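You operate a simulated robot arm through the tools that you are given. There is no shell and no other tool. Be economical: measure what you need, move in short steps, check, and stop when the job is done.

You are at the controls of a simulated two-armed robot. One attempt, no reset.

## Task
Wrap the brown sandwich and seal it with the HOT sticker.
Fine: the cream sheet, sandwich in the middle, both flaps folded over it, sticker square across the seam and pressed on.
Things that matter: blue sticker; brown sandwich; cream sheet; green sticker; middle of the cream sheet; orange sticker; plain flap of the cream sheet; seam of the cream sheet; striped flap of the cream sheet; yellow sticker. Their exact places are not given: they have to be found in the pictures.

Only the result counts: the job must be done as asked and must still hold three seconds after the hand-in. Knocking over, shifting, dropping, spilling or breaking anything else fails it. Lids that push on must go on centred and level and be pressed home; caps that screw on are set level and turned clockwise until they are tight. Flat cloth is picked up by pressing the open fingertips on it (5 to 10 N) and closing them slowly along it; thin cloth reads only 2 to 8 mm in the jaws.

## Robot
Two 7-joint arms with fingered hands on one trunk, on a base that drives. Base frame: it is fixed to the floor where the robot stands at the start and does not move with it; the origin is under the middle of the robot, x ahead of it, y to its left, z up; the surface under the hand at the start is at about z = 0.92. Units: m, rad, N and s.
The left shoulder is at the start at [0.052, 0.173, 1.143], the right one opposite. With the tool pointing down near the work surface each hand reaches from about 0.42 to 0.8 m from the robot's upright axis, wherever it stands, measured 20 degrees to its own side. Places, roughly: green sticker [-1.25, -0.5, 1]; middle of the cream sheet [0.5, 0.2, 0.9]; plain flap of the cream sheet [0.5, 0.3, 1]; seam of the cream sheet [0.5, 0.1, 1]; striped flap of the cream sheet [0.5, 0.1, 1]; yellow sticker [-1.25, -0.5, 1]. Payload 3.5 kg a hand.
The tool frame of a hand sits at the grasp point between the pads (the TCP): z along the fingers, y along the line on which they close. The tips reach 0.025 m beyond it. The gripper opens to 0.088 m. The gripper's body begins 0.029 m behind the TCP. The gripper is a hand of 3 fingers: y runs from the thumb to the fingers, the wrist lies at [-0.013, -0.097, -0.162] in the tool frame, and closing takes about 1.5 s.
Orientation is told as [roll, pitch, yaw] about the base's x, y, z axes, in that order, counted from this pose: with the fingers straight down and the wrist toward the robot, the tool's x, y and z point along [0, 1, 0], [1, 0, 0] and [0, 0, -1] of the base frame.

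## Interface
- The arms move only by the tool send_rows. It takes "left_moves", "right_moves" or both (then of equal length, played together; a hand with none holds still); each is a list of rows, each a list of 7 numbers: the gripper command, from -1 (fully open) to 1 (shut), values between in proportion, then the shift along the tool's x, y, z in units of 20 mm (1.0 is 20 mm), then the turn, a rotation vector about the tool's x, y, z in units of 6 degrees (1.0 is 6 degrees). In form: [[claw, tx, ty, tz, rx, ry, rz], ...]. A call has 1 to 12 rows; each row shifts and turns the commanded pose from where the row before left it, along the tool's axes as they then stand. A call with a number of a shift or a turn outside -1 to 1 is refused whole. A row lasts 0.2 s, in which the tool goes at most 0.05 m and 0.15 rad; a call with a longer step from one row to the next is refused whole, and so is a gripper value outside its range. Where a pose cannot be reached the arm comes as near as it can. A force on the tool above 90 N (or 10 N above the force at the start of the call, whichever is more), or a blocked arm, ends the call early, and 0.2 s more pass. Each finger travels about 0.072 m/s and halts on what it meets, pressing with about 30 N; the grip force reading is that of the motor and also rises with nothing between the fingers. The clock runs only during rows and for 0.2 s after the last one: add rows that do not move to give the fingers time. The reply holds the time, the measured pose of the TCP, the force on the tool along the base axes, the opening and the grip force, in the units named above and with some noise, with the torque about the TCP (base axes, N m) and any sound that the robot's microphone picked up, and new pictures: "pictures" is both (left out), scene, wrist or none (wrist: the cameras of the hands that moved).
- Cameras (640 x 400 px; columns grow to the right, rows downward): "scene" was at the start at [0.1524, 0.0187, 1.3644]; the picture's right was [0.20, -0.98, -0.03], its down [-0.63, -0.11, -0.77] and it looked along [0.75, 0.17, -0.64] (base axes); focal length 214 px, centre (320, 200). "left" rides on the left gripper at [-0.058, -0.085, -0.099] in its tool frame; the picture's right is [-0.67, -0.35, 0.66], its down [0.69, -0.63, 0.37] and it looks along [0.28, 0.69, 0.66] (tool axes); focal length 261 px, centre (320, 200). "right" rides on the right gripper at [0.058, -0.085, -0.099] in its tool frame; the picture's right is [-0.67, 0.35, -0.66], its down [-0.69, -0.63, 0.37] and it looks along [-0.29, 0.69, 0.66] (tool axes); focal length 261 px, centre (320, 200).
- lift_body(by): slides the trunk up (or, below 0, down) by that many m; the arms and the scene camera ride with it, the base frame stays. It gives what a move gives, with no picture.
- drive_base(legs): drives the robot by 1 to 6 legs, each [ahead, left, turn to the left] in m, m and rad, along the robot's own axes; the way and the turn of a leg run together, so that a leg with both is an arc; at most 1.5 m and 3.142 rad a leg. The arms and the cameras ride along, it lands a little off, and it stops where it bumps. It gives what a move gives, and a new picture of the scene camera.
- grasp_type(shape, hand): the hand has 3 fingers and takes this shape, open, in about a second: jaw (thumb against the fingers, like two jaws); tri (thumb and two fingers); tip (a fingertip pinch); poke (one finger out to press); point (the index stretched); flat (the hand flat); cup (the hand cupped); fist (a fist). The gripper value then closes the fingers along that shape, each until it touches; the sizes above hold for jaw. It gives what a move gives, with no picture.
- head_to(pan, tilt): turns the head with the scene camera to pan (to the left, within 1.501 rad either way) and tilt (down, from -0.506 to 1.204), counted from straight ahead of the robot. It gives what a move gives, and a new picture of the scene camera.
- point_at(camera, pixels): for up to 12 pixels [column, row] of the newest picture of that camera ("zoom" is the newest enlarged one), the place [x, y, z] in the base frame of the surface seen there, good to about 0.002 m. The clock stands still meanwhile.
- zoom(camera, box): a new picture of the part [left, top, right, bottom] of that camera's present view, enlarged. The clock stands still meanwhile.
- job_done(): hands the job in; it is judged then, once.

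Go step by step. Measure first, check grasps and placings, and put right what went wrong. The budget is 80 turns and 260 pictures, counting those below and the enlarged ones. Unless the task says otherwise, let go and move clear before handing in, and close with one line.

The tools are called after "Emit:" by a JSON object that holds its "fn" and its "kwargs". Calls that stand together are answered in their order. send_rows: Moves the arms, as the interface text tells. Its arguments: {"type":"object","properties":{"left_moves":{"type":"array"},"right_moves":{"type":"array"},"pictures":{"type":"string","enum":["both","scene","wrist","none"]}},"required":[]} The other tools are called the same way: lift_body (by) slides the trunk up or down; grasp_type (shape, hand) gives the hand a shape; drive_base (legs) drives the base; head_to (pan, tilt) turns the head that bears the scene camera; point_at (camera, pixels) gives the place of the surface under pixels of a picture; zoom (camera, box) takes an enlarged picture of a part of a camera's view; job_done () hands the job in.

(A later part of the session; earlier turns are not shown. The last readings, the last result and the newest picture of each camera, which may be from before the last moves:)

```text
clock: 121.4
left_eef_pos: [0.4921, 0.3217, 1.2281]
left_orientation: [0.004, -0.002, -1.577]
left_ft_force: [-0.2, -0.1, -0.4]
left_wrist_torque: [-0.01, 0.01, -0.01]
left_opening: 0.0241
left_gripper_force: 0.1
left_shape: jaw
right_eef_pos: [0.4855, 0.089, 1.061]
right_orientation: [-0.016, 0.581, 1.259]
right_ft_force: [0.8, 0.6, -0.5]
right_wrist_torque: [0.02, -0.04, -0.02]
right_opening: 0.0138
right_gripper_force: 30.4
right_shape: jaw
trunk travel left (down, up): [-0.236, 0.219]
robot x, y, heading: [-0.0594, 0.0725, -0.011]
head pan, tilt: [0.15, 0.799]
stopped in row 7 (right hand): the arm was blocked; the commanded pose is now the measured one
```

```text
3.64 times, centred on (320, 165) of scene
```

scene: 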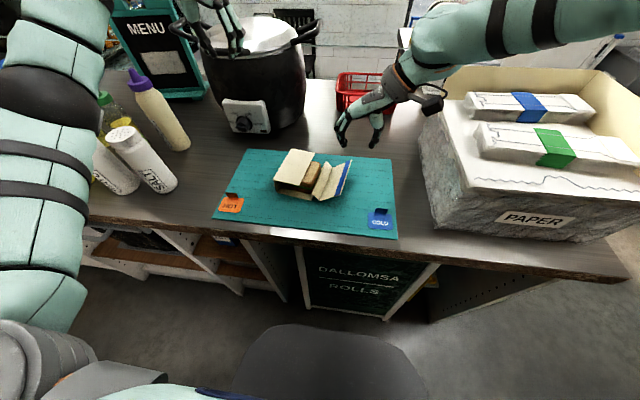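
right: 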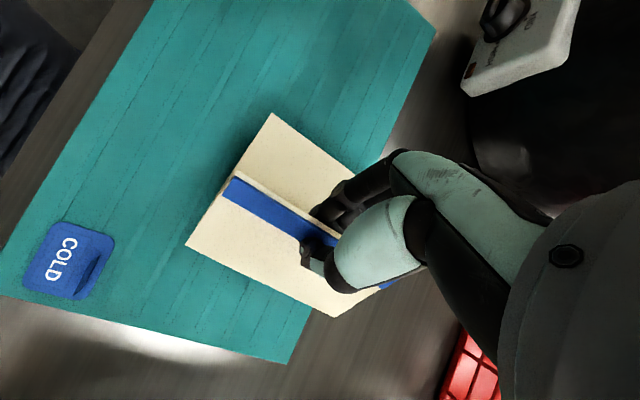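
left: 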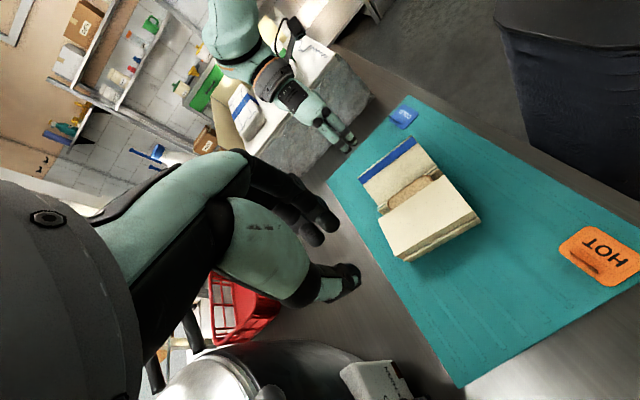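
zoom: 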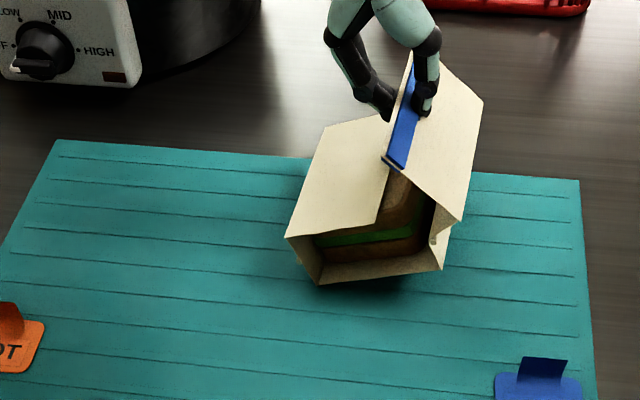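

The flap has extended upward, and the whole wrap was dragged a little as the arm was blocked. I'll measure where everything is now before folding it over.

Emit:
{"fn": "point_at", "kwargs": {"camera": "zoom", "pixels": [[438, 268], [320, 282], [462, 216], [388, 165], [410, 72], [325, 130], [290, 236], [373, 220], [482, 100], [435, 130], [395, 230], [405, 262]]}}

Emit:
{"fn": "zoom", "kwargs": {"camera": "right", "box": [160, 90, 440, 330]}}

```text
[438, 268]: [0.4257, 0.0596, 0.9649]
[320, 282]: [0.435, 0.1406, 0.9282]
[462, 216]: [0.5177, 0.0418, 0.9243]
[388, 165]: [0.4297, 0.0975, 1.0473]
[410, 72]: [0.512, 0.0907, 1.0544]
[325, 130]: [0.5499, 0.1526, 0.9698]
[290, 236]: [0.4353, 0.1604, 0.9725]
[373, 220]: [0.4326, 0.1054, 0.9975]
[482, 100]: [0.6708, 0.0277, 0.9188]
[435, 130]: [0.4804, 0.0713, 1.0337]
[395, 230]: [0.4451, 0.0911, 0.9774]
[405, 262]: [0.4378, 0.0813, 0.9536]
```

```text
1.67 times, centred on (300, 210) of right
```

zoom: 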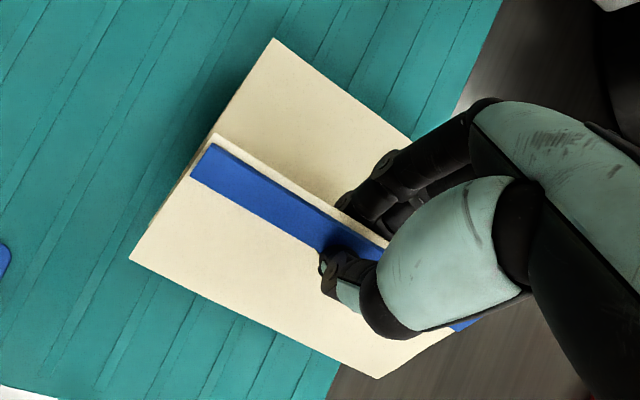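

The wrap's right side hangs about 3.7 cm up from the grip. I'll lower the hand 3.8 cm to set it flat, then begin turning the flap over.

Emit:
{"fn": "send_rows", "kwargs": {"right_moves": [[1, 0, 0.26, 0.4, 0, 0, 0], [1, 0, 0.26, 0.4, 0, 0, 0], [1, 0, 0.26, 0.4, 0, 0, 0], [1, 0, 0.26, 0.4, 0, 0, 0], [1, 0, 0, 0, 0, 0, 0]], "pictures": "wrist"}}

Emit:
{"fn": "zoom", "kwargs": {"camera": "scene", "box": [240, 100, 400, 210]}}

```text
clock: 122.6
left_eef_pos: [0.4919, 0.3218, 1.2293]
left_orientation: [0.004, -0.003, -1.578]
left_ft_force: [-0.1, 0.3, 0.7]
left_wrist_torque: [0.0, 0.0, -0.02]
left_opening: 0.0242
left_gripper_force: 0.0
left_shape: jaw
right_eef_pos: [0.4856, 0.0891, 1.0233]
right_orientation: [-0.014, 0.581, 1.259]
right_ft_force: [0.2, -0.1, -1.2]
right_wrist_torque: [-0.03, -0.07, 0.0]
right_opening: 0.014
right_gripper_force: 30.1
right_shape: jaw
trunk travel left (down, up): [-0.236, 0.219]
robot x, y, heading: [-0.0584, 0.0679, -0.005]
head pan, tilt: [0.15, 0.799]
```

right: 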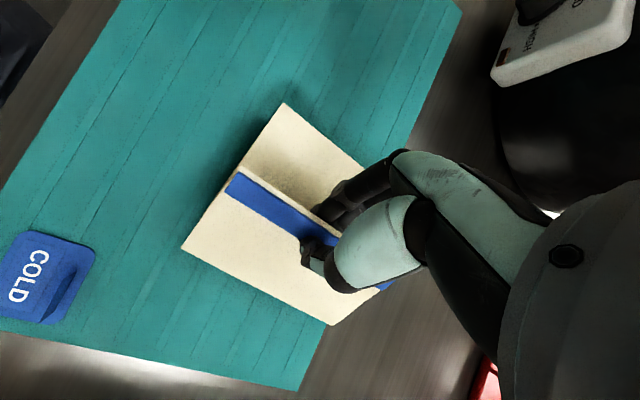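

```text
3.64 times, centred on (320, 155) of scene
```

zoom: 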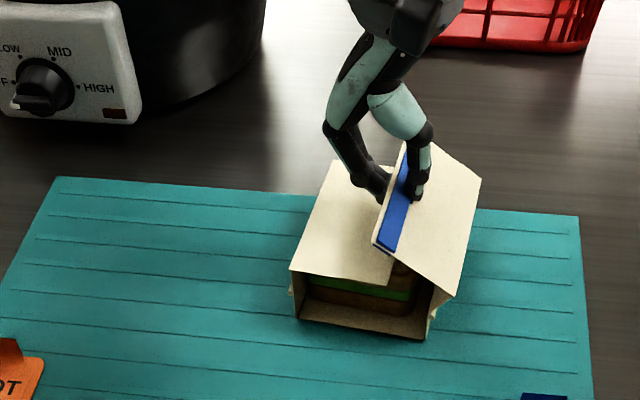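

It's flat now, with the striped panel leaning inward over the plain flap. I'll continue the turn by 36° onto the top.

Emit:
{"fn": "send_rows", "kwargs": {"right_moves": [[1, 0, 0.27, 0.03, 1, 0, 0], [1, 0, 0.27, 0.03, 1, 0, 0], [1, 0, 0.25, 0.03, 1, 0, 0], [1, 0, 0.22, 0.0, 1, 0, 0], [1, 0, 0.2, 0, 1, 0, 0], [1, 0, 0, 0, 0, 0, 0]], "pictures": "wrist"}}

Emit:
{"fn": "zoom", "kwargs": {"camera": "scene", "box": [240, 100, 400, 210]}}

```text
clock: 124.0
left_eef_pos: [0.4914, 0.3205, 1.2294]
left_orientation: [0.005, -0.003, -1.579]
left_ft_force: [0.0, -0.7, 0.9]
left_wrist_torque: [0.01, -0.01, 0.01]
left_opening: 0.0241
left_gripper_force: 0.1
left_shape: jaw
right_eef_pos: [0.4639, 0.0581, 1.0096]
right_orientation: [-0.035, 1.102, 1.218]
right_ft_force: [7.7, -1.8, 14.2]
right_wrist_torque: [0.68, -0.57, 0.05]
right_opening: 0.0122
right_gripper_force: 30.0
right_shape: jaw
right hand out of reach, approached as far as the arm can: row 3, 4, 5
trunk travel left (down, up): [-0.236, 0.219]
robot x, y, heading: [-0.059, 0.0728, -0.01]
head pan, tilt: [0.15, 0.799]
```

right: 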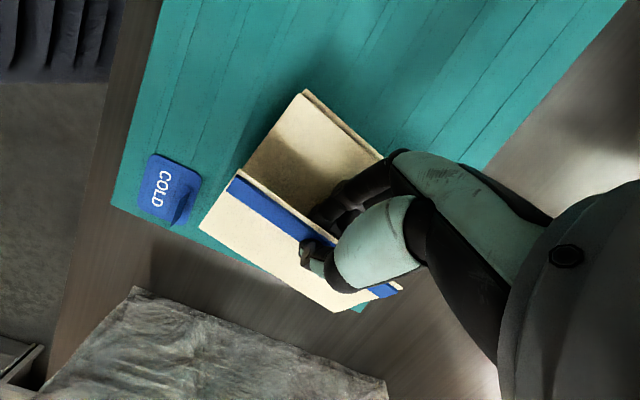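

```text
3.64 times, centred on (320, 155) of scene
```

zoom: 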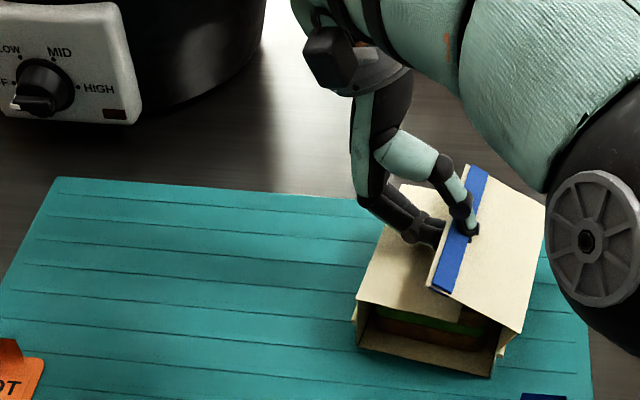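

The striped flap now lies over the plain one, but the arm is at its reach limit and dragged the wrap a bit. I'll open the fingers and withdraw horizontally by driving the base left.

Emit:
{"fn": "send_rows", "kwargs": {"right_moves": [[0.8, 0, -0.1, 0, 0, 0, 0], [0.6, 0, -0.2, 0, 0, 0, 0], [0.45, 0, -0.2, 0, 0, 0, 0], [0.4, 0, 0, 0, 0, 0, 0], [0.4, 0, 0, 0, 0, 0, 0]], "pictures": "none"}}

Emit:
{"fn": "drive_base", "kwargs": {"legs": [[0, 0.09, 0]]}}

Emit:
{"fn": "zoom", "kwargs": {"camera": "scene", "box": [260, 100, 440, 220]}}

```text
clock: 125.2
left_eef_pos: [0.4895, 0.3202, 1.2289]
left_orientation: [0.004, -0.003, -1.578]
left_ft_force: [-0.1, 0.1, 0.1]
left_wrist_torque: [-0.02, 0.0, -0.01]
left_opening: 0.0242
left_gripper_force: 0.1
left_shape: jaw
right_eef_pos: [0.4608, 0.0526, 1.0114]
right_orientation: [0.006, 1.108, 1.252]
right_ft_force: [0.5, -4.3, 11.3]
right_wrist_torque: [0.07, -0.22, -0.12]
right_opening: 0.0233
right_gripper_force: 0.0
right_shape: jaw
trunk travel left (down, up): [-0.236, 0.219]
robot x, y, heading: [-0.0628, 0.0737, -0.017]
head pan, tilt: [0.15, 0.799]
```

```text
clock: 126.3
left_eef_pos: [0.4915, 0.4117, 1.2289]
left_orientation: [0.003, -0.002, -1.578]
left_ft_force: [0.9, -0.2, -0.2]
left_wrist_torque: [-0.01, 0.01, 0.0]
left_opening: 0.024
left_gripper_force: 0.0
left_shape: jaw
right_eef_pos: [0.4641, 0.1446, 1.0133]
right_orientation: [0.002, 1.101, 1.245]
right_ft_force: [-0.5, -0.2, 0.0]
right_wrist_torque: [0.0, -0.02, -0.03]
right_opening: 0.0263
right_gripper_force: 0.1
right_shape: jaw
trunk travel left (down, up): [-0.236, 0.219]
robot x, y, heading: [-0.0581, 0.1626, -0.007]
head pan, tilt: [0.15, 0.799]
```

scene: 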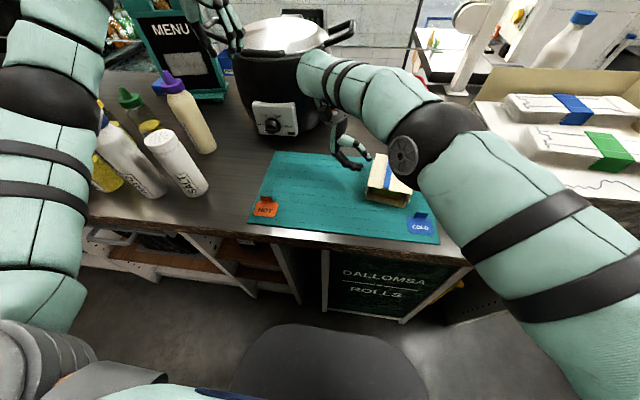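

```text
3.33 times, centred on (350, 160) of scene
```

zoom: 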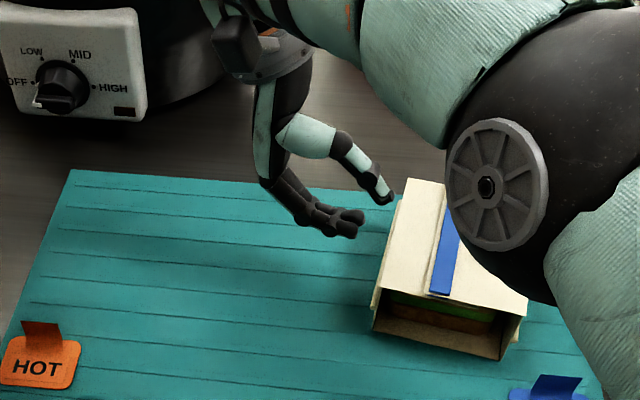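

The striped flap lies on the plain one and both stay folded. I'll raise the right hand, straighten it and move it off to the right.

Emit:
{"fn": "send_rows", "kwargs": {"right_moves": [[0.4, 0, -0.89, -0.45, 0, 0, 0], [0.4, 0, -0.89, -0.45, 0, 0, 0], [0.4, 0, -0.89, -0.45, 0, 0, 0], [0.4, 0, -0.89, -0.45, -1, 0, 0], [0.4, 0, -0.85, -0.5, -1, 0, 0], [0.4, 0, -0.8, -0.6, -1, 0, 0], [0.4, 0, -0.7, -0.7, -1, 0, 0], [0.4, 0, -0.6, -0.8, -1, 0, 0], [0.4, 0, -0.5, -0.8, -1, 0, 0], [0.4, 0, -0.6, -0.5, -1, 0, 0], [0.4, 0, -0.9, -0.2, -1, 0, 0], [0.4, 0, -0.9, 0, -1, 0, 0]], "pictures": "none"}}

Emit:
{"fn": "send_rows", "kwargs": {"right_moves": [[0.4, 0, -1, 0, -1, 0, 0], [0.4, 0, -1, 0, 0, 0, 0], [0.4, 0, -1, 0, 0, 0, 0], [0.4, 0, -1, 0, 0, 0, 0], [0.4, 0, -1, 0, 0, 0, 0], [0.4, 0, -1, 0, 0, 0, 0], [0.4, 0, -1, 0, 0, 0, 0], [0.4, 0, -1, 0, 0, 0, 0]], "pictures": "scene"}}

Emit:
{"fn": "zoom", "kwargs": {"camera": "scene", "box": [240, 110, 460, 250]}}

```text
clock: 128.9
left_eef_pos: [0.4909, 0.4109, 1.2304]
left_orientation: [0.004, -0.001, -1.58]
left_ft_force: [-0.3, -0.7, 0.2]
left_wrist_torque: [0.04, 0.0, -0.01]
left_opening: 0.0243
left_gripper_force: 0.1
left_shape: jaw
right_eef_pos: [0.4506, 0.106, 1.2213]
right_orientation: [-0.001, 0.157, 1.246]
right_ft_force: [-0.4, -0.2, -0.1]
right_wrist_torque: [0.01, -0.01, 0.0]
right_opening: 0.0261
right_gripper_force: 0.0
right_shape: jaw
trunk travel left (down, up): [-0.236, 0.219]
robot x, y, heading: [-0.0576, 0.1612, -0.013]
head pan, tilt: [0.15, 0.799]
```

```text
clock: 130.7
left_eef_pos: [0.4921, 0.4112, 1.2292]
left_orientation: [0.003, -0.001, -1.578]
left_ft_force: [0.0, -0.4, 0.1]
left_wrist_torque: [0.0, -0.02, 0.01]
left_opening: 0.0239
left_gripper_force: 0.0
left_shape: jaw
right_eef_pos: [0.4273, -0.0351, 1.2504]
right_orientation: [0.006, 0.053, 1.246]
right_ft_force: [0.3, 0.3, 0.8]
right_wrist_torque: [0.0, -0.01, 0.01]
right_opening: 0.0261
right_gripper_force: 0.0
right_shape: jaw
right hand out of reach, approached as far as the arm can: row 6, 7, 8
trunk travel left (down, up): [-0.236, 0.219]
robot x, y, heading: [-0.061, 0.1623, -0.005]
head pan, tilt: [0.15, 0.799]
```

scene: 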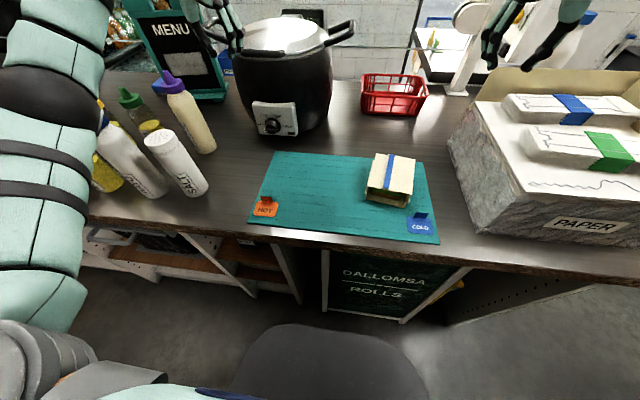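

```text
2.86 times, centred on (350, 180) of scene
```

zoom: 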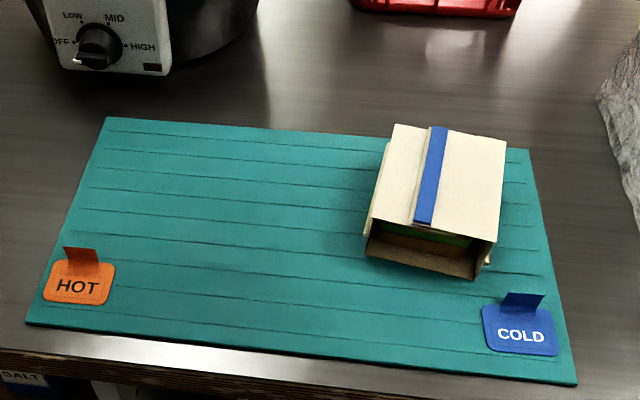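

Both flaps are folded, with the seam along the stripe's left edge at zoom (432,127)–(414,224). I'll measure the seam and the HOT sticker's tab.

Emit:
{"fn": "point_at", "kwargs": {"camera": "zoom", "pixels": [[431, 130], [423, 175], [415, 222], [440, 175], [400, 170], [470, 180], [397, 128], [376, 215], [504, 142], [492, 236], [410, 175], [455, 175]]}}

Emit:
{"fn": "zoom", "kwargs": {"camera": "scene", "box": [240, 180, 300, 225]}}

Emit:
{"fn": "point_at", "kwargs": {"camera": "zoom", "pixels": [[175, 170], [290, 180], [200, 215], [275, 220], [235, 195], [110, 225], [85, 300], [275, 335], [320, 240], [200, 275], [237, 172], [237, 225]]}}

```text
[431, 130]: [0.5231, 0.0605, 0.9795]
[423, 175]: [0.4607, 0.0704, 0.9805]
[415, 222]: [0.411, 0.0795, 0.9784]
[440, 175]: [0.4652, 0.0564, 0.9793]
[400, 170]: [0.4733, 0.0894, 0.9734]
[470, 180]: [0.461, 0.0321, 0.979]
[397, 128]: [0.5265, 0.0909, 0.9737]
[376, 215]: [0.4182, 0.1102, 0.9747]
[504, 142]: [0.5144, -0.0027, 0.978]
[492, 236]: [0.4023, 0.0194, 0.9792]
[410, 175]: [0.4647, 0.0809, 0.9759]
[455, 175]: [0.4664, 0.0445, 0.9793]
```

```text
8.89 times, centred on (270, 202) of scene
```

zoom: 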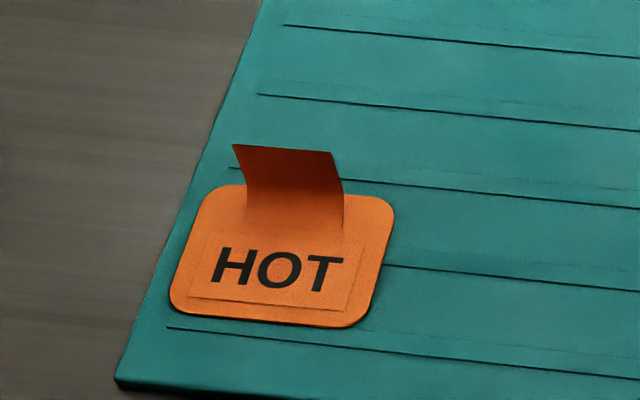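

```text
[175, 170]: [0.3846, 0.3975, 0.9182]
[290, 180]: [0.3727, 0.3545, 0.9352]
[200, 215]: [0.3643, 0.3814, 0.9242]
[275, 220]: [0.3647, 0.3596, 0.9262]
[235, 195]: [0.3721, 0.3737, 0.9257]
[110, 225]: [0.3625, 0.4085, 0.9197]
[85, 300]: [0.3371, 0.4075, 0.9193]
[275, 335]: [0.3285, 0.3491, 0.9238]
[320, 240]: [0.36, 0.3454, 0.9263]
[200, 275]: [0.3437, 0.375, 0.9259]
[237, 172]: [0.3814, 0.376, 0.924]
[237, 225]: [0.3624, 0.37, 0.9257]
```

The seam runs from (0.523, 0.061) to (0.411, 0.080), at −9.6° and z≈0.98; the HOT tab is at about (0.368, 0.356), with the plate centred at (0.353, 0.351). I'll turn the left hand back to yaw 0 and shift the base 10 cm right.

Emit:
{"fn": "send_rows", "kwargs": {"left_moves": [[0.3, 0, 0, 0, 0, 0, -1], [0.3, 0, 0, 0, 0, 0, -1], [0.3, 0, 0, 0, 0, 0, -1], [0.3, 0, 0, 0, 0, 0, -1], [0.3, 0, 0, 0, 0, 0, -1], [0.3, 0, 0, 0, 0, 0, -1], [0.3, 0, 0, 0, 0, 0, -1], [0.3, 0, 0, 0, 0, 0, -1], [0.3, 0, 0, 0, 0, 0, -1], [0.3, 0, 0, 0, 0, 0, -1], [0.3, 0, 0, 0, 0, 0, -1], [0.3, 0, 0, 0, 0, 0, -1]], "right_moves": [[0.4, 0, 0, -0.5, 0, 0, 0], [0.4, 0, 0, -0.5, 0, 0, 0], [0.4, 0, 0, 0, 0, 0, 0], [0.4, 0, 0, 0, 0, 0, 0], [0.4, 0, 0, 0, 0, 0, 0], [0.4, 0, 0, 0, 0, 0, 0], [0.4, 0, 0, 0, 0, 0, 0], [0.4, 0, 0, 0, 0, 0, 0], [0.4, 0, 0, 0, 0, 0, 0], [0.4, 0, 0, 0, 0, 0, 0], [0.4, 0, 0, 0, 0, 0, 0], [0.4, 0, 0, 0, 0, 0, 0]], "pictures": "none"}}

Emit:
{"fn": "send_rows", "kwargs": {"left_moves": [[0.3, 0, 0, 0, 0, 0, -1], [0.3, 0, 0, 0, 0, 0, -1], [0.3, 0, 0, 0, 0, 0, -1], [0.3, 0, 0, 0, 0, 0, 0]], "pictures": "none"}}

Emit:
{"fn": "drive_base", "kwargs": {"legs": [[0, -0.1, 0]]}}

```text
clock: 133.3
left_eef_pos: [0.492, 0.4103, 1.2298]
left_orientation: [-0.002, -0.004, -0.318]
left_ft_force: [0.0, 0.2, 0.5]
left_wrist_torque: [-0.02, 0.02, 0.0]
left_opening: 0.0303
left_gripper_force: 0.0
left_shape: jaw
right_eef_pos: [0.4282, -0.0323, 1.2705]
right_orientation: [0.0, 0.056, 1.246]
right_ft_force: [-0.8, -0.8, 0.1]
right_wrist_torque: [0.03, -0.01, 0.0]
right_opening: 0.0264
right_gripper_force: 0.1
right_shape: jaw
trunk travel left (down, up): [-0.236, 0.219]
robot x, y, heading: [-0.0579, 0.1626, -0.008]
head pan, tilt: [0.15, 0.799]
```

```text
clock: 134.3
left_eef_pos: [0.4925, 0.4118, 1.23]
left_orientation: [-0.002, -0.005, -0.006]
left_ft_force: [0.2, -1.1, -1.0]
left_wrist_torque: [0.0, 0.0, 0.01]
left_opening: 0.0304
left_gripper_force: 0.0
left_shape: jaw
right_eef_pos: [0.4288, -0.0312, 1.2708]
right_orientation: [0.0, 0.056, 1.247]
right_ft_force: [0.5, -0.4, 0.3]
right_wrist_torque: [-0.01, -0.02, 0.0]
right_opening: 0.0261
right_gripper_force: 0.1
right_shape: jaw
trunk travel left (down, up): [-0.236, 0.219]
robot x, y, heading: [-0.0585, 0.1614, -0.01]
head pan, tilt: [0.15, 0.799]
```

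```text
clock: 135.4
left_eef_pos: [0.492, 0.3156, 1.2289]
left_orientation: [-0.002, -0.003, -0.006]
left_ft_force: [-0.2, 0.2, -0.1]
left_wrist_torque: [0.0, 0.03, 0.03]
left_opening: 0.0305
left_gripper_force: 0.1
left_shape: jaw
right_eef_pos: [0.4287, -0.1275, 1.2712]
right_orientation: [0.001, 0.055, 1.248]
right_ft_force: [0.3, 0.0, 0.0]
right_wrist_torque: [0.0, -0.02, 0.0]
right_opening: 0.0261
right_gripper_force: 0.0
right_shape: jaw
trunk travel left (down, up): [-0.236, 0.219]
robot x, y, heading: [-0.0583, 0.0646, -0.011]
head pan, tilt: [0.15, 0.799]
```

scene: 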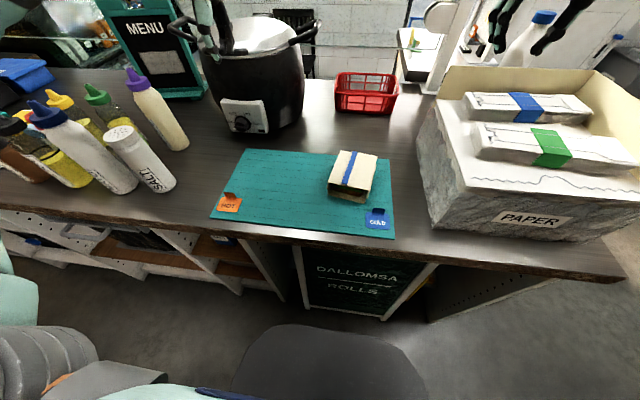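

I'll bring the left hand above the HOT tab.

Emit:
{"fn": "send_rows", "kwargs": {"left_moves": [[0.3, 0.18, -0.565, 1, 0, 0, 0], [0.3, 0.18, -0.565, 1, 0, 0, 0], [0.3, 0.18, -0.565, 1, 0, 0, 0], [0.3, 0.18, -0.565, 1, 0, 0, 0], [0.3, 0.18, -0.565, 1, 0, 0, 0], [0.3, 0.18, -0.565, 1, 0, 0, 0], [0.3, 0.18, -0.565, 1, 0, 0, 0], [0.3, 0.18, -0.565, 1, 0, 0, 0], [0.3, 0.18, -0.565, 1, 0, 0, 0], [0.3, 0.18, -0.565, 1, 0, 0, 0], [0.3, 0.2, -0.565, 0.9, 0, 0, 0], [0.3, 0, 0, 0, 0, 0, 0]], "pictures": "both"}}

Emit:
{"fn": "zoom", "kwargs": {"camera": "left", "box": [240, 200, 480, 390]}}

Emit:
{"fn": "zoom", "kwargs": {"camera": "scene", "box": [190, 150, 290, 230]}}

```text
clock: 138.1
left_eef_pos: [0.3676, 0.3568, 1.0099]
left_orientation: [-0.001, -0.003, -0.005]
left_ft_force: [-0.1, -0.8, -0.6]
left_wrist_torque: [-0.01, -0.02, -0.04]
left_opening: 0.0305
left_gripper_force: 0.1
left_shape: jaw
right_eef_pos: [0.4286, -0.1278, 1.2715]
right_orientation: [-0.001, 0.056, 1.248]
right_ft_force: [-0.4, 0.5, -0.5]
right_wrist_torque: [-0.01, 0.01, 0.01]
right_opening: 0.026
right_gripper_force: 0.1
right_shape: jaw
trunk travel left (down, up): [-0.236, 0.219]
robot x, y, heading: [-0.0622, 0.0648, -0.008]
head pan, tilt: [0.15, 0.799]
```

scene: 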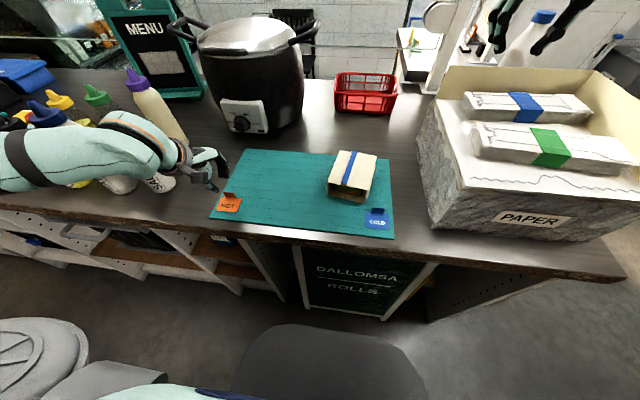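
left: 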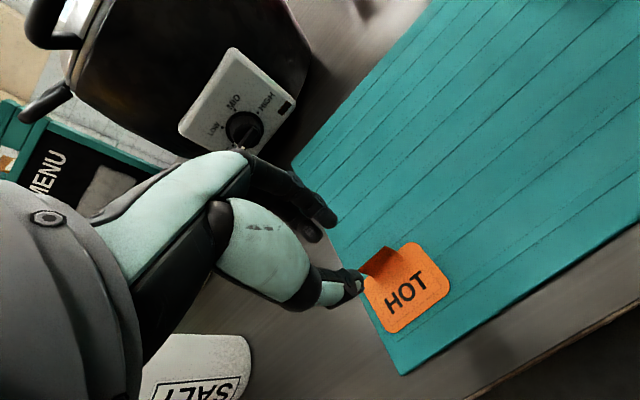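

```text
2.11 times, centred on (360, 295) of left
```

zoom: 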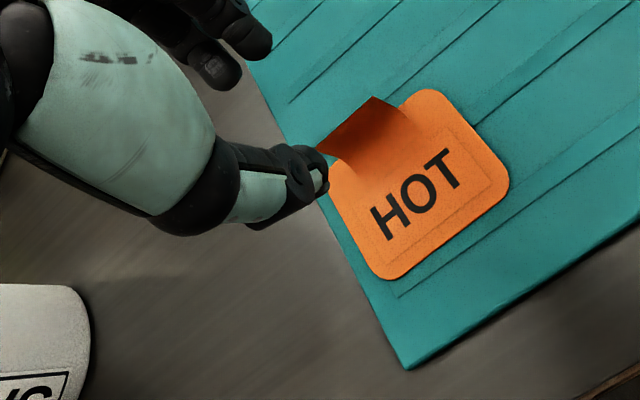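

```text
5.00 times, centred on (240, 190) of scene
```

zoom: 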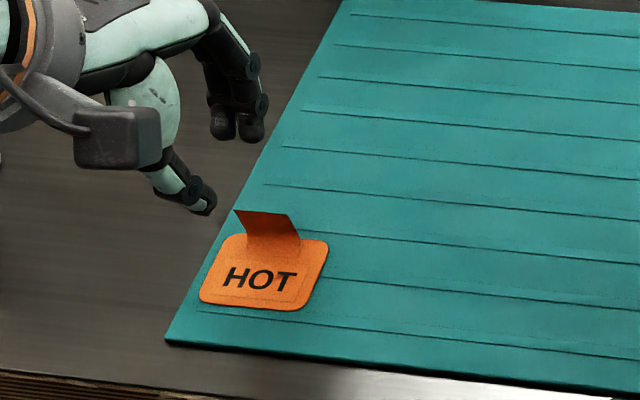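

I need the exact tab pose and the left forearm's clearance to the bottles before descending.

Emit:
{"fn": "point_at", "kwargs": {"camera": "left", "pixels": [[380, 248], [363, 267], [372, 256], [378, 262], [385, 265], [400, 258], [375, 278], [406, 290], [420, 244], [450, 288], [387, 330], [366, 290]]}}

Emit:
{"fn": "point_at", "kwargs": {"camera": "scene", "pixels": [[100, 160], [60, 165], [130, 165], [150, 160], [100, 180], [60, 185], [160, 185], [120, 187]]}}

Emit:
{"fn": "zoom", "kwargs": {"camera": "scene", "box": [0, 80, 240, 230]}}

```text
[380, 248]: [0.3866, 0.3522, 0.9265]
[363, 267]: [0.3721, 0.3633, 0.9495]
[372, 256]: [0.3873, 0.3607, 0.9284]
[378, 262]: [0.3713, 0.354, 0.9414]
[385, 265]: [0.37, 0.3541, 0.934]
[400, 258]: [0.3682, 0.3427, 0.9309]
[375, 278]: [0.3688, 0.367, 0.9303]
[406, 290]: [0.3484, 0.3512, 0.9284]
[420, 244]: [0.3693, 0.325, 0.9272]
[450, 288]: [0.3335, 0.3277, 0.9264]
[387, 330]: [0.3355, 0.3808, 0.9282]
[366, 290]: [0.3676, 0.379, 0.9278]
```

```text
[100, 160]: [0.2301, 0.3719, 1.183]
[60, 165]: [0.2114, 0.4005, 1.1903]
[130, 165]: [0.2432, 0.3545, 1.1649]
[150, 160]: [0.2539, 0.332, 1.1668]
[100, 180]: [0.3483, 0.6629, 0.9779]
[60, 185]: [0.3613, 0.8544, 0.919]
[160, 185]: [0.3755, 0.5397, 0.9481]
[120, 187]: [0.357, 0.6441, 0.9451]
```

```text
2.67 times, centred on (120, 155) of scene
```

zoom: 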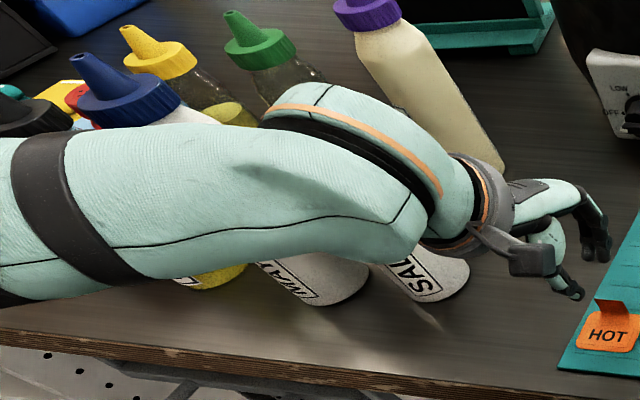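

The forearm is well clear at y≈0.37. The tab stands vertically at x≈0.371, y≈0.355, from z 0.928 to 0.950, so I'll descend around it and close.

Emit:
{"fn": "send_rows", "kwargs": {"left_moves": [[0.3, -0.09, 0.15, 0.6, 0, 0, 0], [0.3, 0, 0, 0.7, 0, 0, 0], [0.3, 0, 0, 0.6, 0, 0, 0], [0.3, 0, 0, 0.5, 0, 0, 0], [0.3, 0, 0, 0, 0, 0, 0], [0.6, 0, 0, 0, 0, 0, 0], [0.8, 0, 0, 0, 0, 0, 0], [1, 0, 0, 0, 0, 0, 0], [1, 0, 0, 0, 0, 0, 0], [1, 0, 0, 0, 0, 0, 0]], "pictures": "wrist"}}

Emit:
{"fn": "zoom", "kwargs": {"camera": "scene", "box": [190, 150, 290, 230]}}

```text
clock: 140.2
left_eef_pos: [0.3698, 0.3537, 0.9634]
left_orientation: [-0.002, -0.004, -0.006]
left_ft_force: [0.2, -0.4, -1.3]
left_wrist_torque: [0.0, -0.01, 0.01]
left_opening: 0.0002
left_gripper_force: 30.8
left_shape: jaw
right_eef_pos: [0.4289, -0.129, 1.2698]
right_orientation: [-0.002, 0.056, 1.247]
right_ft_force: [0.0, 1.0, 0.2]
right_wrist_torque: [0.03, -0.07, 0.01]
right_opening: 0.0262
right_gripper_force: 0.1
right_shape: jaw
trunk travel left (down, up): [-0.236, 0.219]
robot x, y, heading: [-0.063, 0.0657, -0.004]
head pan, tilt: [0.15, 0.799]
```

left: 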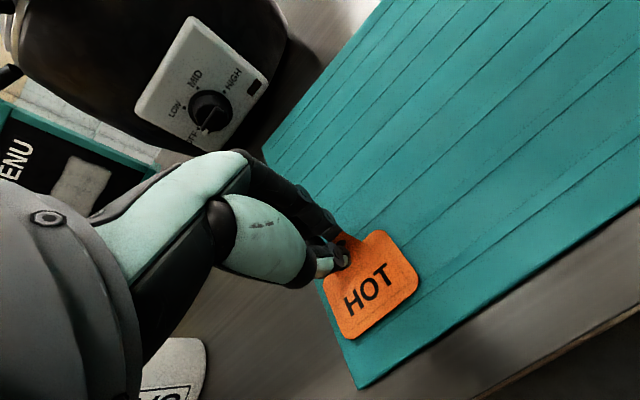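

```text
5.00 times, centred on (240, 190) of scene
```

zoom: 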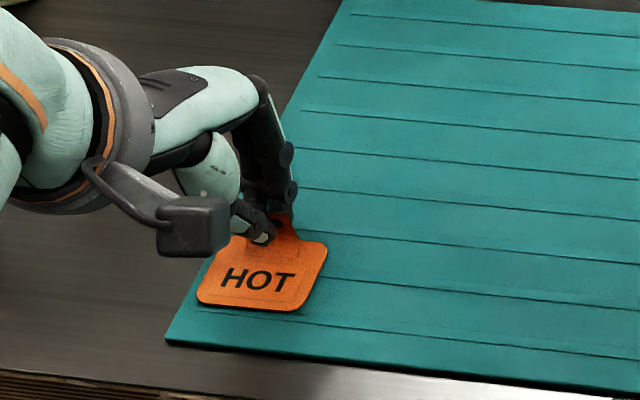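

The tab appears pinched at zoom (275,225). I'll lift 6 cm and check that the sticker follows.

Emit:
{"fn": "send_rows", "kwargs": {"left_moves": [[1, 0, 0, -0.3, 0, 0, 0], [1, 0, 0, -0.5, 0, 0, 0], [1, 0, 0, -0.7, 0, 0, 0], [1, 0, 0, -0.8, 0, 0, 0], [1, 0, 0, -0.8, 0, 0, 0], [1, 0, 0, 0, 0, 0, 0]], "pictures": "wrist"}}

Emit:
{"fn": "zoom", "kwargs": {"camera": "scene", "box": [180, 120, 300, 230]}}

```text
clock: 141.7
left_eef_pos: [0.3699, 0.3537, 1.0255]
left_orientation: [-0.003, -0.002, -0.006]
left_ft_force: [0.5, 0.7, -0.7]
left_wrist_torque: [0.0, 0.0, -0.01]
left_opening: 0.0002
left_gripper_force: 29.4
left_shape: jaw
right_eef_pos: [0.4287, -0.1272, 1.2699]
right_orientation: [0.0, 0.056, 1.247]
right_ft_force: [0.2, -0.5, -0.4]
right_wrist_torque: [0.02, -0.03, -0.02]
right_opening: 0.0263
right_gripper_force: 0.1
right_shape: jaw
trunk travel left (down, up): [-0.236, 0.219]
robot x, y, heading: [-0.0631, 0.0631, -0.011]
head pan, tilt: [0.15, 0.799]
```

left: 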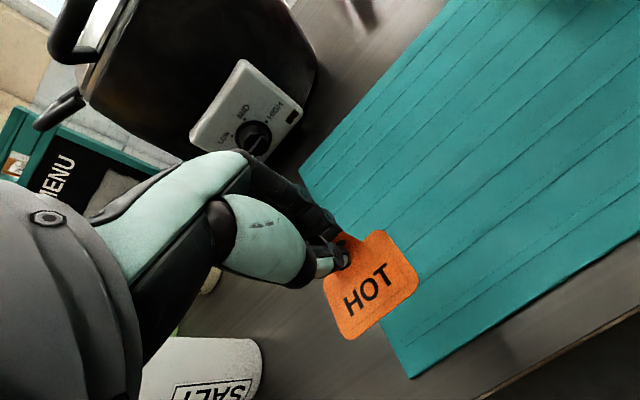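

```text
3.64 times, centred on (240, 175) of scene
```

zoom: 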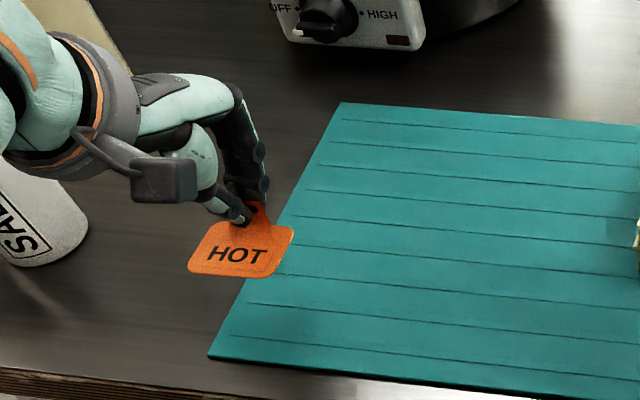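

The sticker is held level by its tab. I'll carry it over toward the seam centre (0.466, 0.070), so the tool goes to about (0.484, 0.068), and yaw by −9.6°.

Emit:
{"fn": "send_rows", "kwargs": {"left_moves": [[1, 0, 0, -1, 0, 0, 0], [1, -1, 0.4, -1, 0, 0, 0], [1, -1, 0.5, 0, 0, 0, 0], [1, -1, 0.5, 0, 0, 0, 0], [1, -1, 0.5, 0, 0, 0, 0], [1, -1, 0.5, 0, 0, 0, 0], [1, -1, 0.5, 0, 0, 0, 0], [1, -1, 0.5, 0, 0, 0, 0], [1, -1, 0.5, 0, 0, 0, 0], [1, -1, 0.5, 0, 0, 0, 0], [1, -1, 0.5, 0, 0, 0, 0], [1, -1, 0.5, 0, 0, 0, 0]], "pictures": "none"}}

Emit:
{"fn": "send_rows", "kwargs": {"left_moves": [[1, -1, 0.3, 0, 0, 0, 0], [1, -1, 0, 0, 0, 0, 0], [1, -1, 0, 0, 0, 0, 0], [1, -0.3, 0, 0, 0, 0, 0], [1, 0, 0, 0, 0, 0, 0.8], [1, 0, 0, 0, 0, 0, 0.8], [1, 0, 0, 0, 0, 0, 0]], "pictures": "both"}}

Emit:
{"fn": "zoom", "kwargs": {"camera": "scene", "box": [270, 100, 430, 220]}}

```text
clock: 144.2
left_eef_pos: [0.478, 0.1301, 1.0641]
left_orientation: [0.0, -0.004, -0.006]
left_ft_force: [1.0, -0.5, -0.3]
left_wrist_torque: [0.0, -0.02, -0.01]
left_opening: 0.0
left_gripper_force: 29.6
left_shape: jaw
right_eef_pos: [0.4286, -0.1294, 1.2701]
right_orientation: [0.003, 0.053, 1.248]
right_ft_force: [0.2, -0.5, -0.3]
right_wrist_torque: [0.01, -0.02, 0.0]
right_opening: 0.0262
right_gripper_force: 0.1
right_shape: jaw
trunk travel left (down, up): [-0.236, 0.219]
robot x, y, heading: [-0.0611, 0.063, -0.012]
head pan, tilt: [0.15, 0.799]
```

```text
clock: 145.8
left_eef_pos: [0.4823, 0.0655, 1.0663]
left_orientation: [-0.001, -0.003, -0.175]
left_ft_force: [-0.6, -0.9, -0.8]
left_wrist_torque: [-0.03, 0.01, -0.03]
left_opening: 0.0
left_gripper_force: 30.1
left_shape: jaw
right_eef_pos: [0.4288, -0.1285, 1.2692]
right_orientation: [0.002, 0.057, 1.249]
right_ft_force: [0.1, 0.1, -0.4]
right_wrist_torque: [0.0, 0.0, -0.01]
right_opening: 0.0261
right_gripper_force: 0.0
right_shape: jaw
trunk travel left (down, up): [-0.236, 0.219]
robot x, y, heading: [-0.06, 0.0612, -0.003]
head pan, tilt: [0.15, 0.799]
```

scene: 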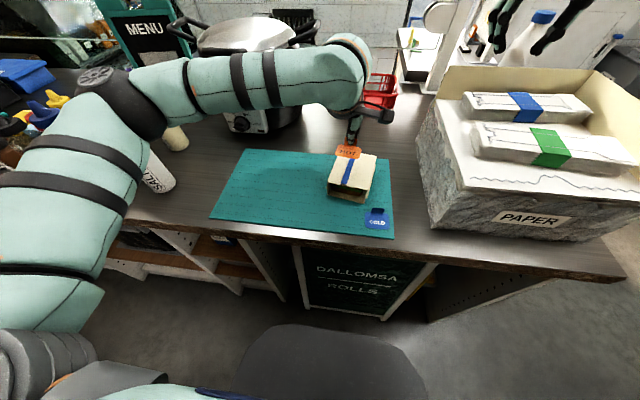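
left: 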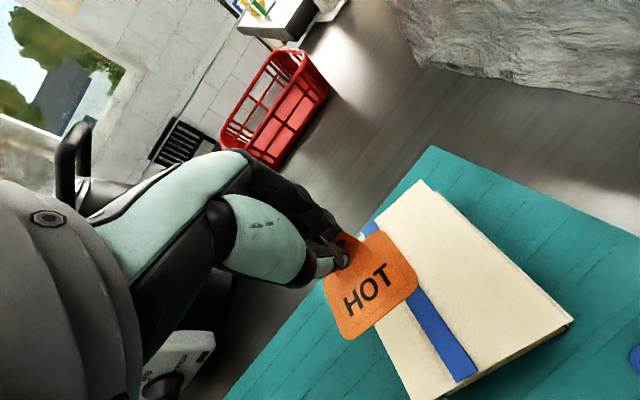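

```text
3.33 times, centred on (350, 160) of scene
```

zoom: 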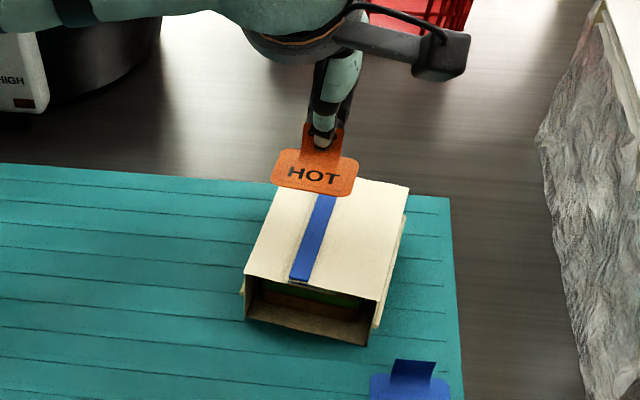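

I'll check the sticker's plate position numerically against the seam, now in the wrist view.

Emit:
{"fn": "point_at", "kwargs": {"camera": "left", "pixels": [[386, 234], [415, 285], [350, 336], [328, 290], [372, 284], [455, 380], [410, 310], [475, 372], [430, 300], [370, 228]]}}

Emit:
{"fn": "point_at", "kwargs": {"camera": "zoom", "pixels": [[290, 279], [302, 235], [335, 196], [300, 160], [340, 175], [275, 180], [245, 270], [260, 230]]}}

```text
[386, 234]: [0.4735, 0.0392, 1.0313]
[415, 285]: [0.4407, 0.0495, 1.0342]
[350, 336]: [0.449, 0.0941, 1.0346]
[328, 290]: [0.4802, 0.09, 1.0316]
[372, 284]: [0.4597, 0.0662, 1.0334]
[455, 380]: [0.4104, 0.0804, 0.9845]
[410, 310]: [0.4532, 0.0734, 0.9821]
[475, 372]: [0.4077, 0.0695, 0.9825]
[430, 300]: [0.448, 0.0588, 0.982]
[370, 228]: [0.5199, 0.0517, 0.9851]
```

```text
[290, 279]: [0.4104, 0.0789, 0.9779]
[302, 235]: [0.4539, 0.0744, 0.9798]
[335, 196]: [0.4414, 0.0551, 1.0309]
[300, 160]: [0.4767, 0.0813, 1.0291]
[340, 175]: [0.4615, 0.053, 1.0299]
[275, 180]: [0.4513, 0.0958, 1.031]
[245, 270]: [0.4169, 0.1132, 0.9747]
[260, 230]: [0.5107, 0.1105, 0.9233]
```

The plate is square to the seam, with its centre 4 mm off. I'll correct that, lower about 5 cm until it touches, and press lightly.

Emit:
{"fn": "send_rows", "kwargs": {"left_moves": [[1, 0.2, 0.22, 0.5, 0, 0, 0], [1, 0, 0, 0.7, 0, 0, 0], [1, 0, 0, 0.7, 0, 0, 0], [1, 0, 0, 0.4, 0, 0, 0], [1, 0, 0, 0.2, 0, 0, 0], [1, 0, 0, 0.15, 0, 0, 0], [1, 0, 0, 0, 0, 0, 0]], "pictures": "wrist"}}

Emit:
{"fn": "zoom", "kwargs": {"camera": "scene", "box": [280, 110, 420, 220]}}

```text
clock: 147.4
left_eef_pos: [0.4876, 0.0712, 1.0149]
left_orientation: [-0.001, -0.008, -0.173]
left_ft_force: [7.5, 2.5, 27.4]
left_wrist_torque: [0.05, -0.16, 0.02]
left_opening: 0.0007
left_gripper_force: 30.2
left_shape: jaw
right_eef_pos: [0.4262, -0.1294, 1.272]
right_orientation: [-0.001, 0.056, 1.246]
right_ft_force: [0.7, -0.4, 0.5]
right_wrist_torque: [-0.01, -0.02, 0.0]
right_opening: 0.0262
right_gripper_force: 0.1
right_shape: jaw
trunk travel left (down, up): [-0.236, 0.219]
robot x, y, heading: [-0.0604, 0.0678, -0.009]
head pan, tilt: [0.15, 0.799]
```

left: 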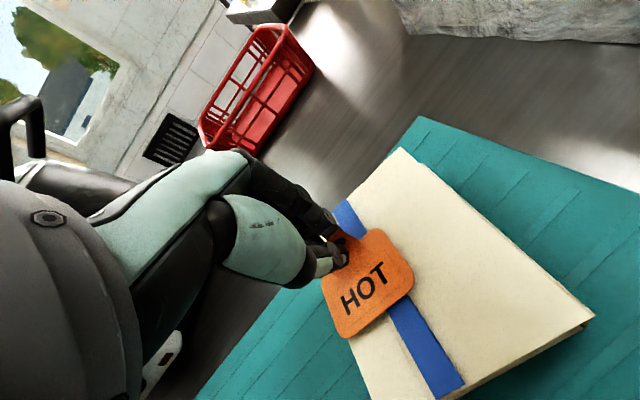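

```text
3.64 times, centred on (350, 165) of scene
```

zoom: 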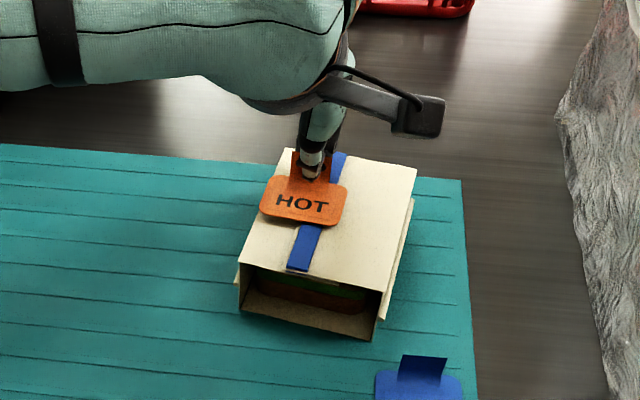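

The sticker is down across the seam with 27 N of contact. I'll open gently and rise 4 cm to see whether it stuck.

Emit:
{"fn": "send_rows", "kwargs": {"left_moves": [[1, 0, 0, 0, 0, 0, 0], [0.9, 0, 0, 0, 0, 0, 0], [0.8, 0, 0, 0, 0, 0, 0], [0.7, 0, 0, 0, 0, 0, 0], [0.7, 0, 0, 0, 0, 0, 0], [0.7, 0, 0, -0.4, 0, 0, 0], [0.7, 0, 0, -0.6, 0, 0, 0], [0.7, 0, 0, -1, 0, 0, 0], [0.7, 0, 0, 0, 0, 0, 0]], "pictures": "wrist"}}

Emit:
{"fn": "zoom", "kwargs": {"camera": "scene", "box": [280, 110, 420, 220]}}

```text
clock: 149.4
left_eef_pos: [0.4877, 0.0689, 1.0536]
left_orientation: [-0.001, -0.003, -0.173]
left_ft_force: [0.0, -0.3, 0.0]
left_wrist_torque: [0.02, 0.01, 0.02]
left_opening: 0.0132
left_gripper_force: 0.0
left_shape: jaw
right_eef_pos: [0.4276, -0.1285, 1.2717]
right_orientation: [-0.001, 0.056, 1.249]
right_ft_force: [0.5, -0.3, -0.1]
right_wrist_torque: [-0.01, 0.0, 0.01]
right_opening: 0.0261
right_gripper_force: 0.1
right_shape: jaw
trunk travel left (down, up): [-0.236, 0.219]
robot x, y, heading: [-0.0574, 0.0643, -0.005]
head pan, tilt: [0.15, 0.799]
```

left: 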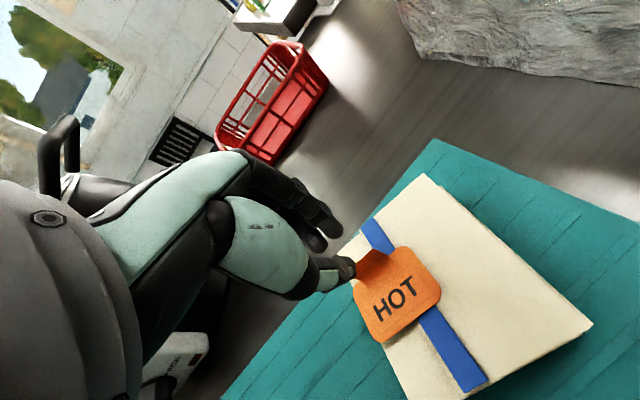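

```text
3.64 times, centred on (350, 165) of scene
```

zoom: 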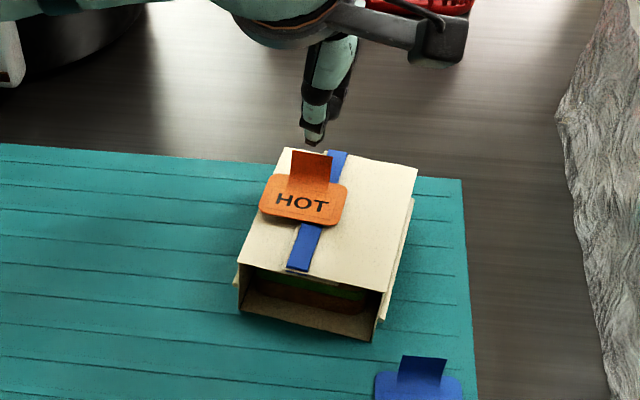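

The sticker stayed on the wrap across the seam. I'll close the fingers and press it down on its left (plain-flap) half first, avoiding the tab.

Emit:
{"fn": "send_rows", "kwargs": {"left_moves": [[1, 0.27, -0.8, 0, 0, 0, 0], [1, 0.27, -0.77, 0, 0, 0, 0], [1, 0, 0, 0.6, 0, 0, 0], [1, 0, 0, 0.6, 0, 0, 0], [1, 0, 0, 0.5, 0, 0, 0], [1, 0, 0, 0.25, 0, 0, 0], [1, 0, 0, 0.15, 0, 0, 0], [1, 0, 0, 0, 0, 0, 0]], "pictures": "wrist"}}

Emit:
{"fn": "zoom", "kwargs": {"camera": "scene", "box": [280, 110, 420, 220]}}

```text
clock: 151.2
left_eef_pos: [0.4601, 0.086, 1.0113]
left_orientation: [-0.002, -0.002, -0.172]
left_ft_force: [2.7, 0.3, 4.8]
left_wrist_torque: [0.04, -0.02, -0.02]
left_opening: 0.0
left_gripper_force: 30.1
left_shape: jaw
right_eef_pos: [0.4275, -0.1293, 1.2698]
right_orientation: [-0.001, 0.056, 1.249]
right_ft_force: [-0.6, 0.7, -0.4]
right_wrist_torque: [-0.02, 0.03, 0.03]
right_opening: 0.0261
right_gripper_force: 0.1
right_shape: jaw
trunk travel left (down, up): [-0.236, 0.219]
robot x, y, heading: [-0.0564, 0.0677, -0.006]
head pan, tilt: [0.15, 0.799]
```

left: 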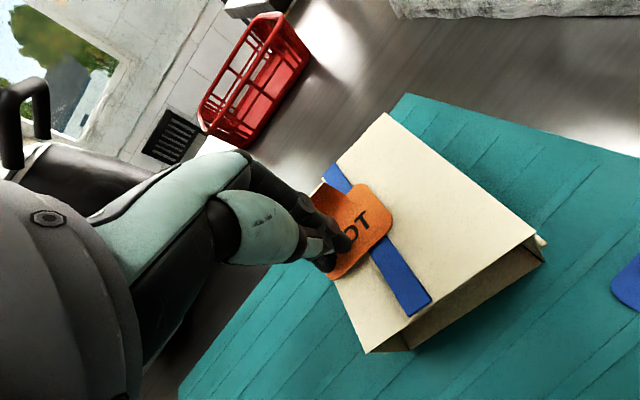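

```text
3.64 times, centred on (350, 165) of scene
```

zoom: 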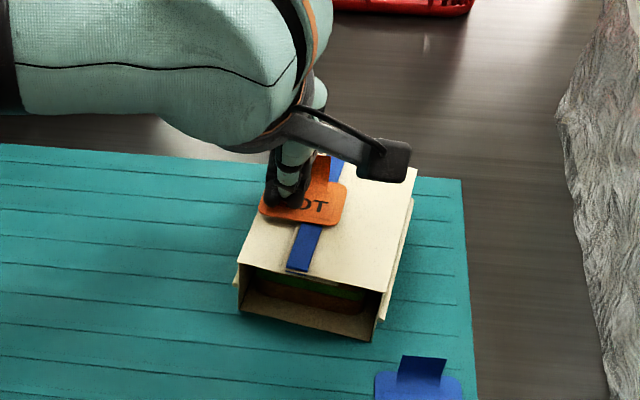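

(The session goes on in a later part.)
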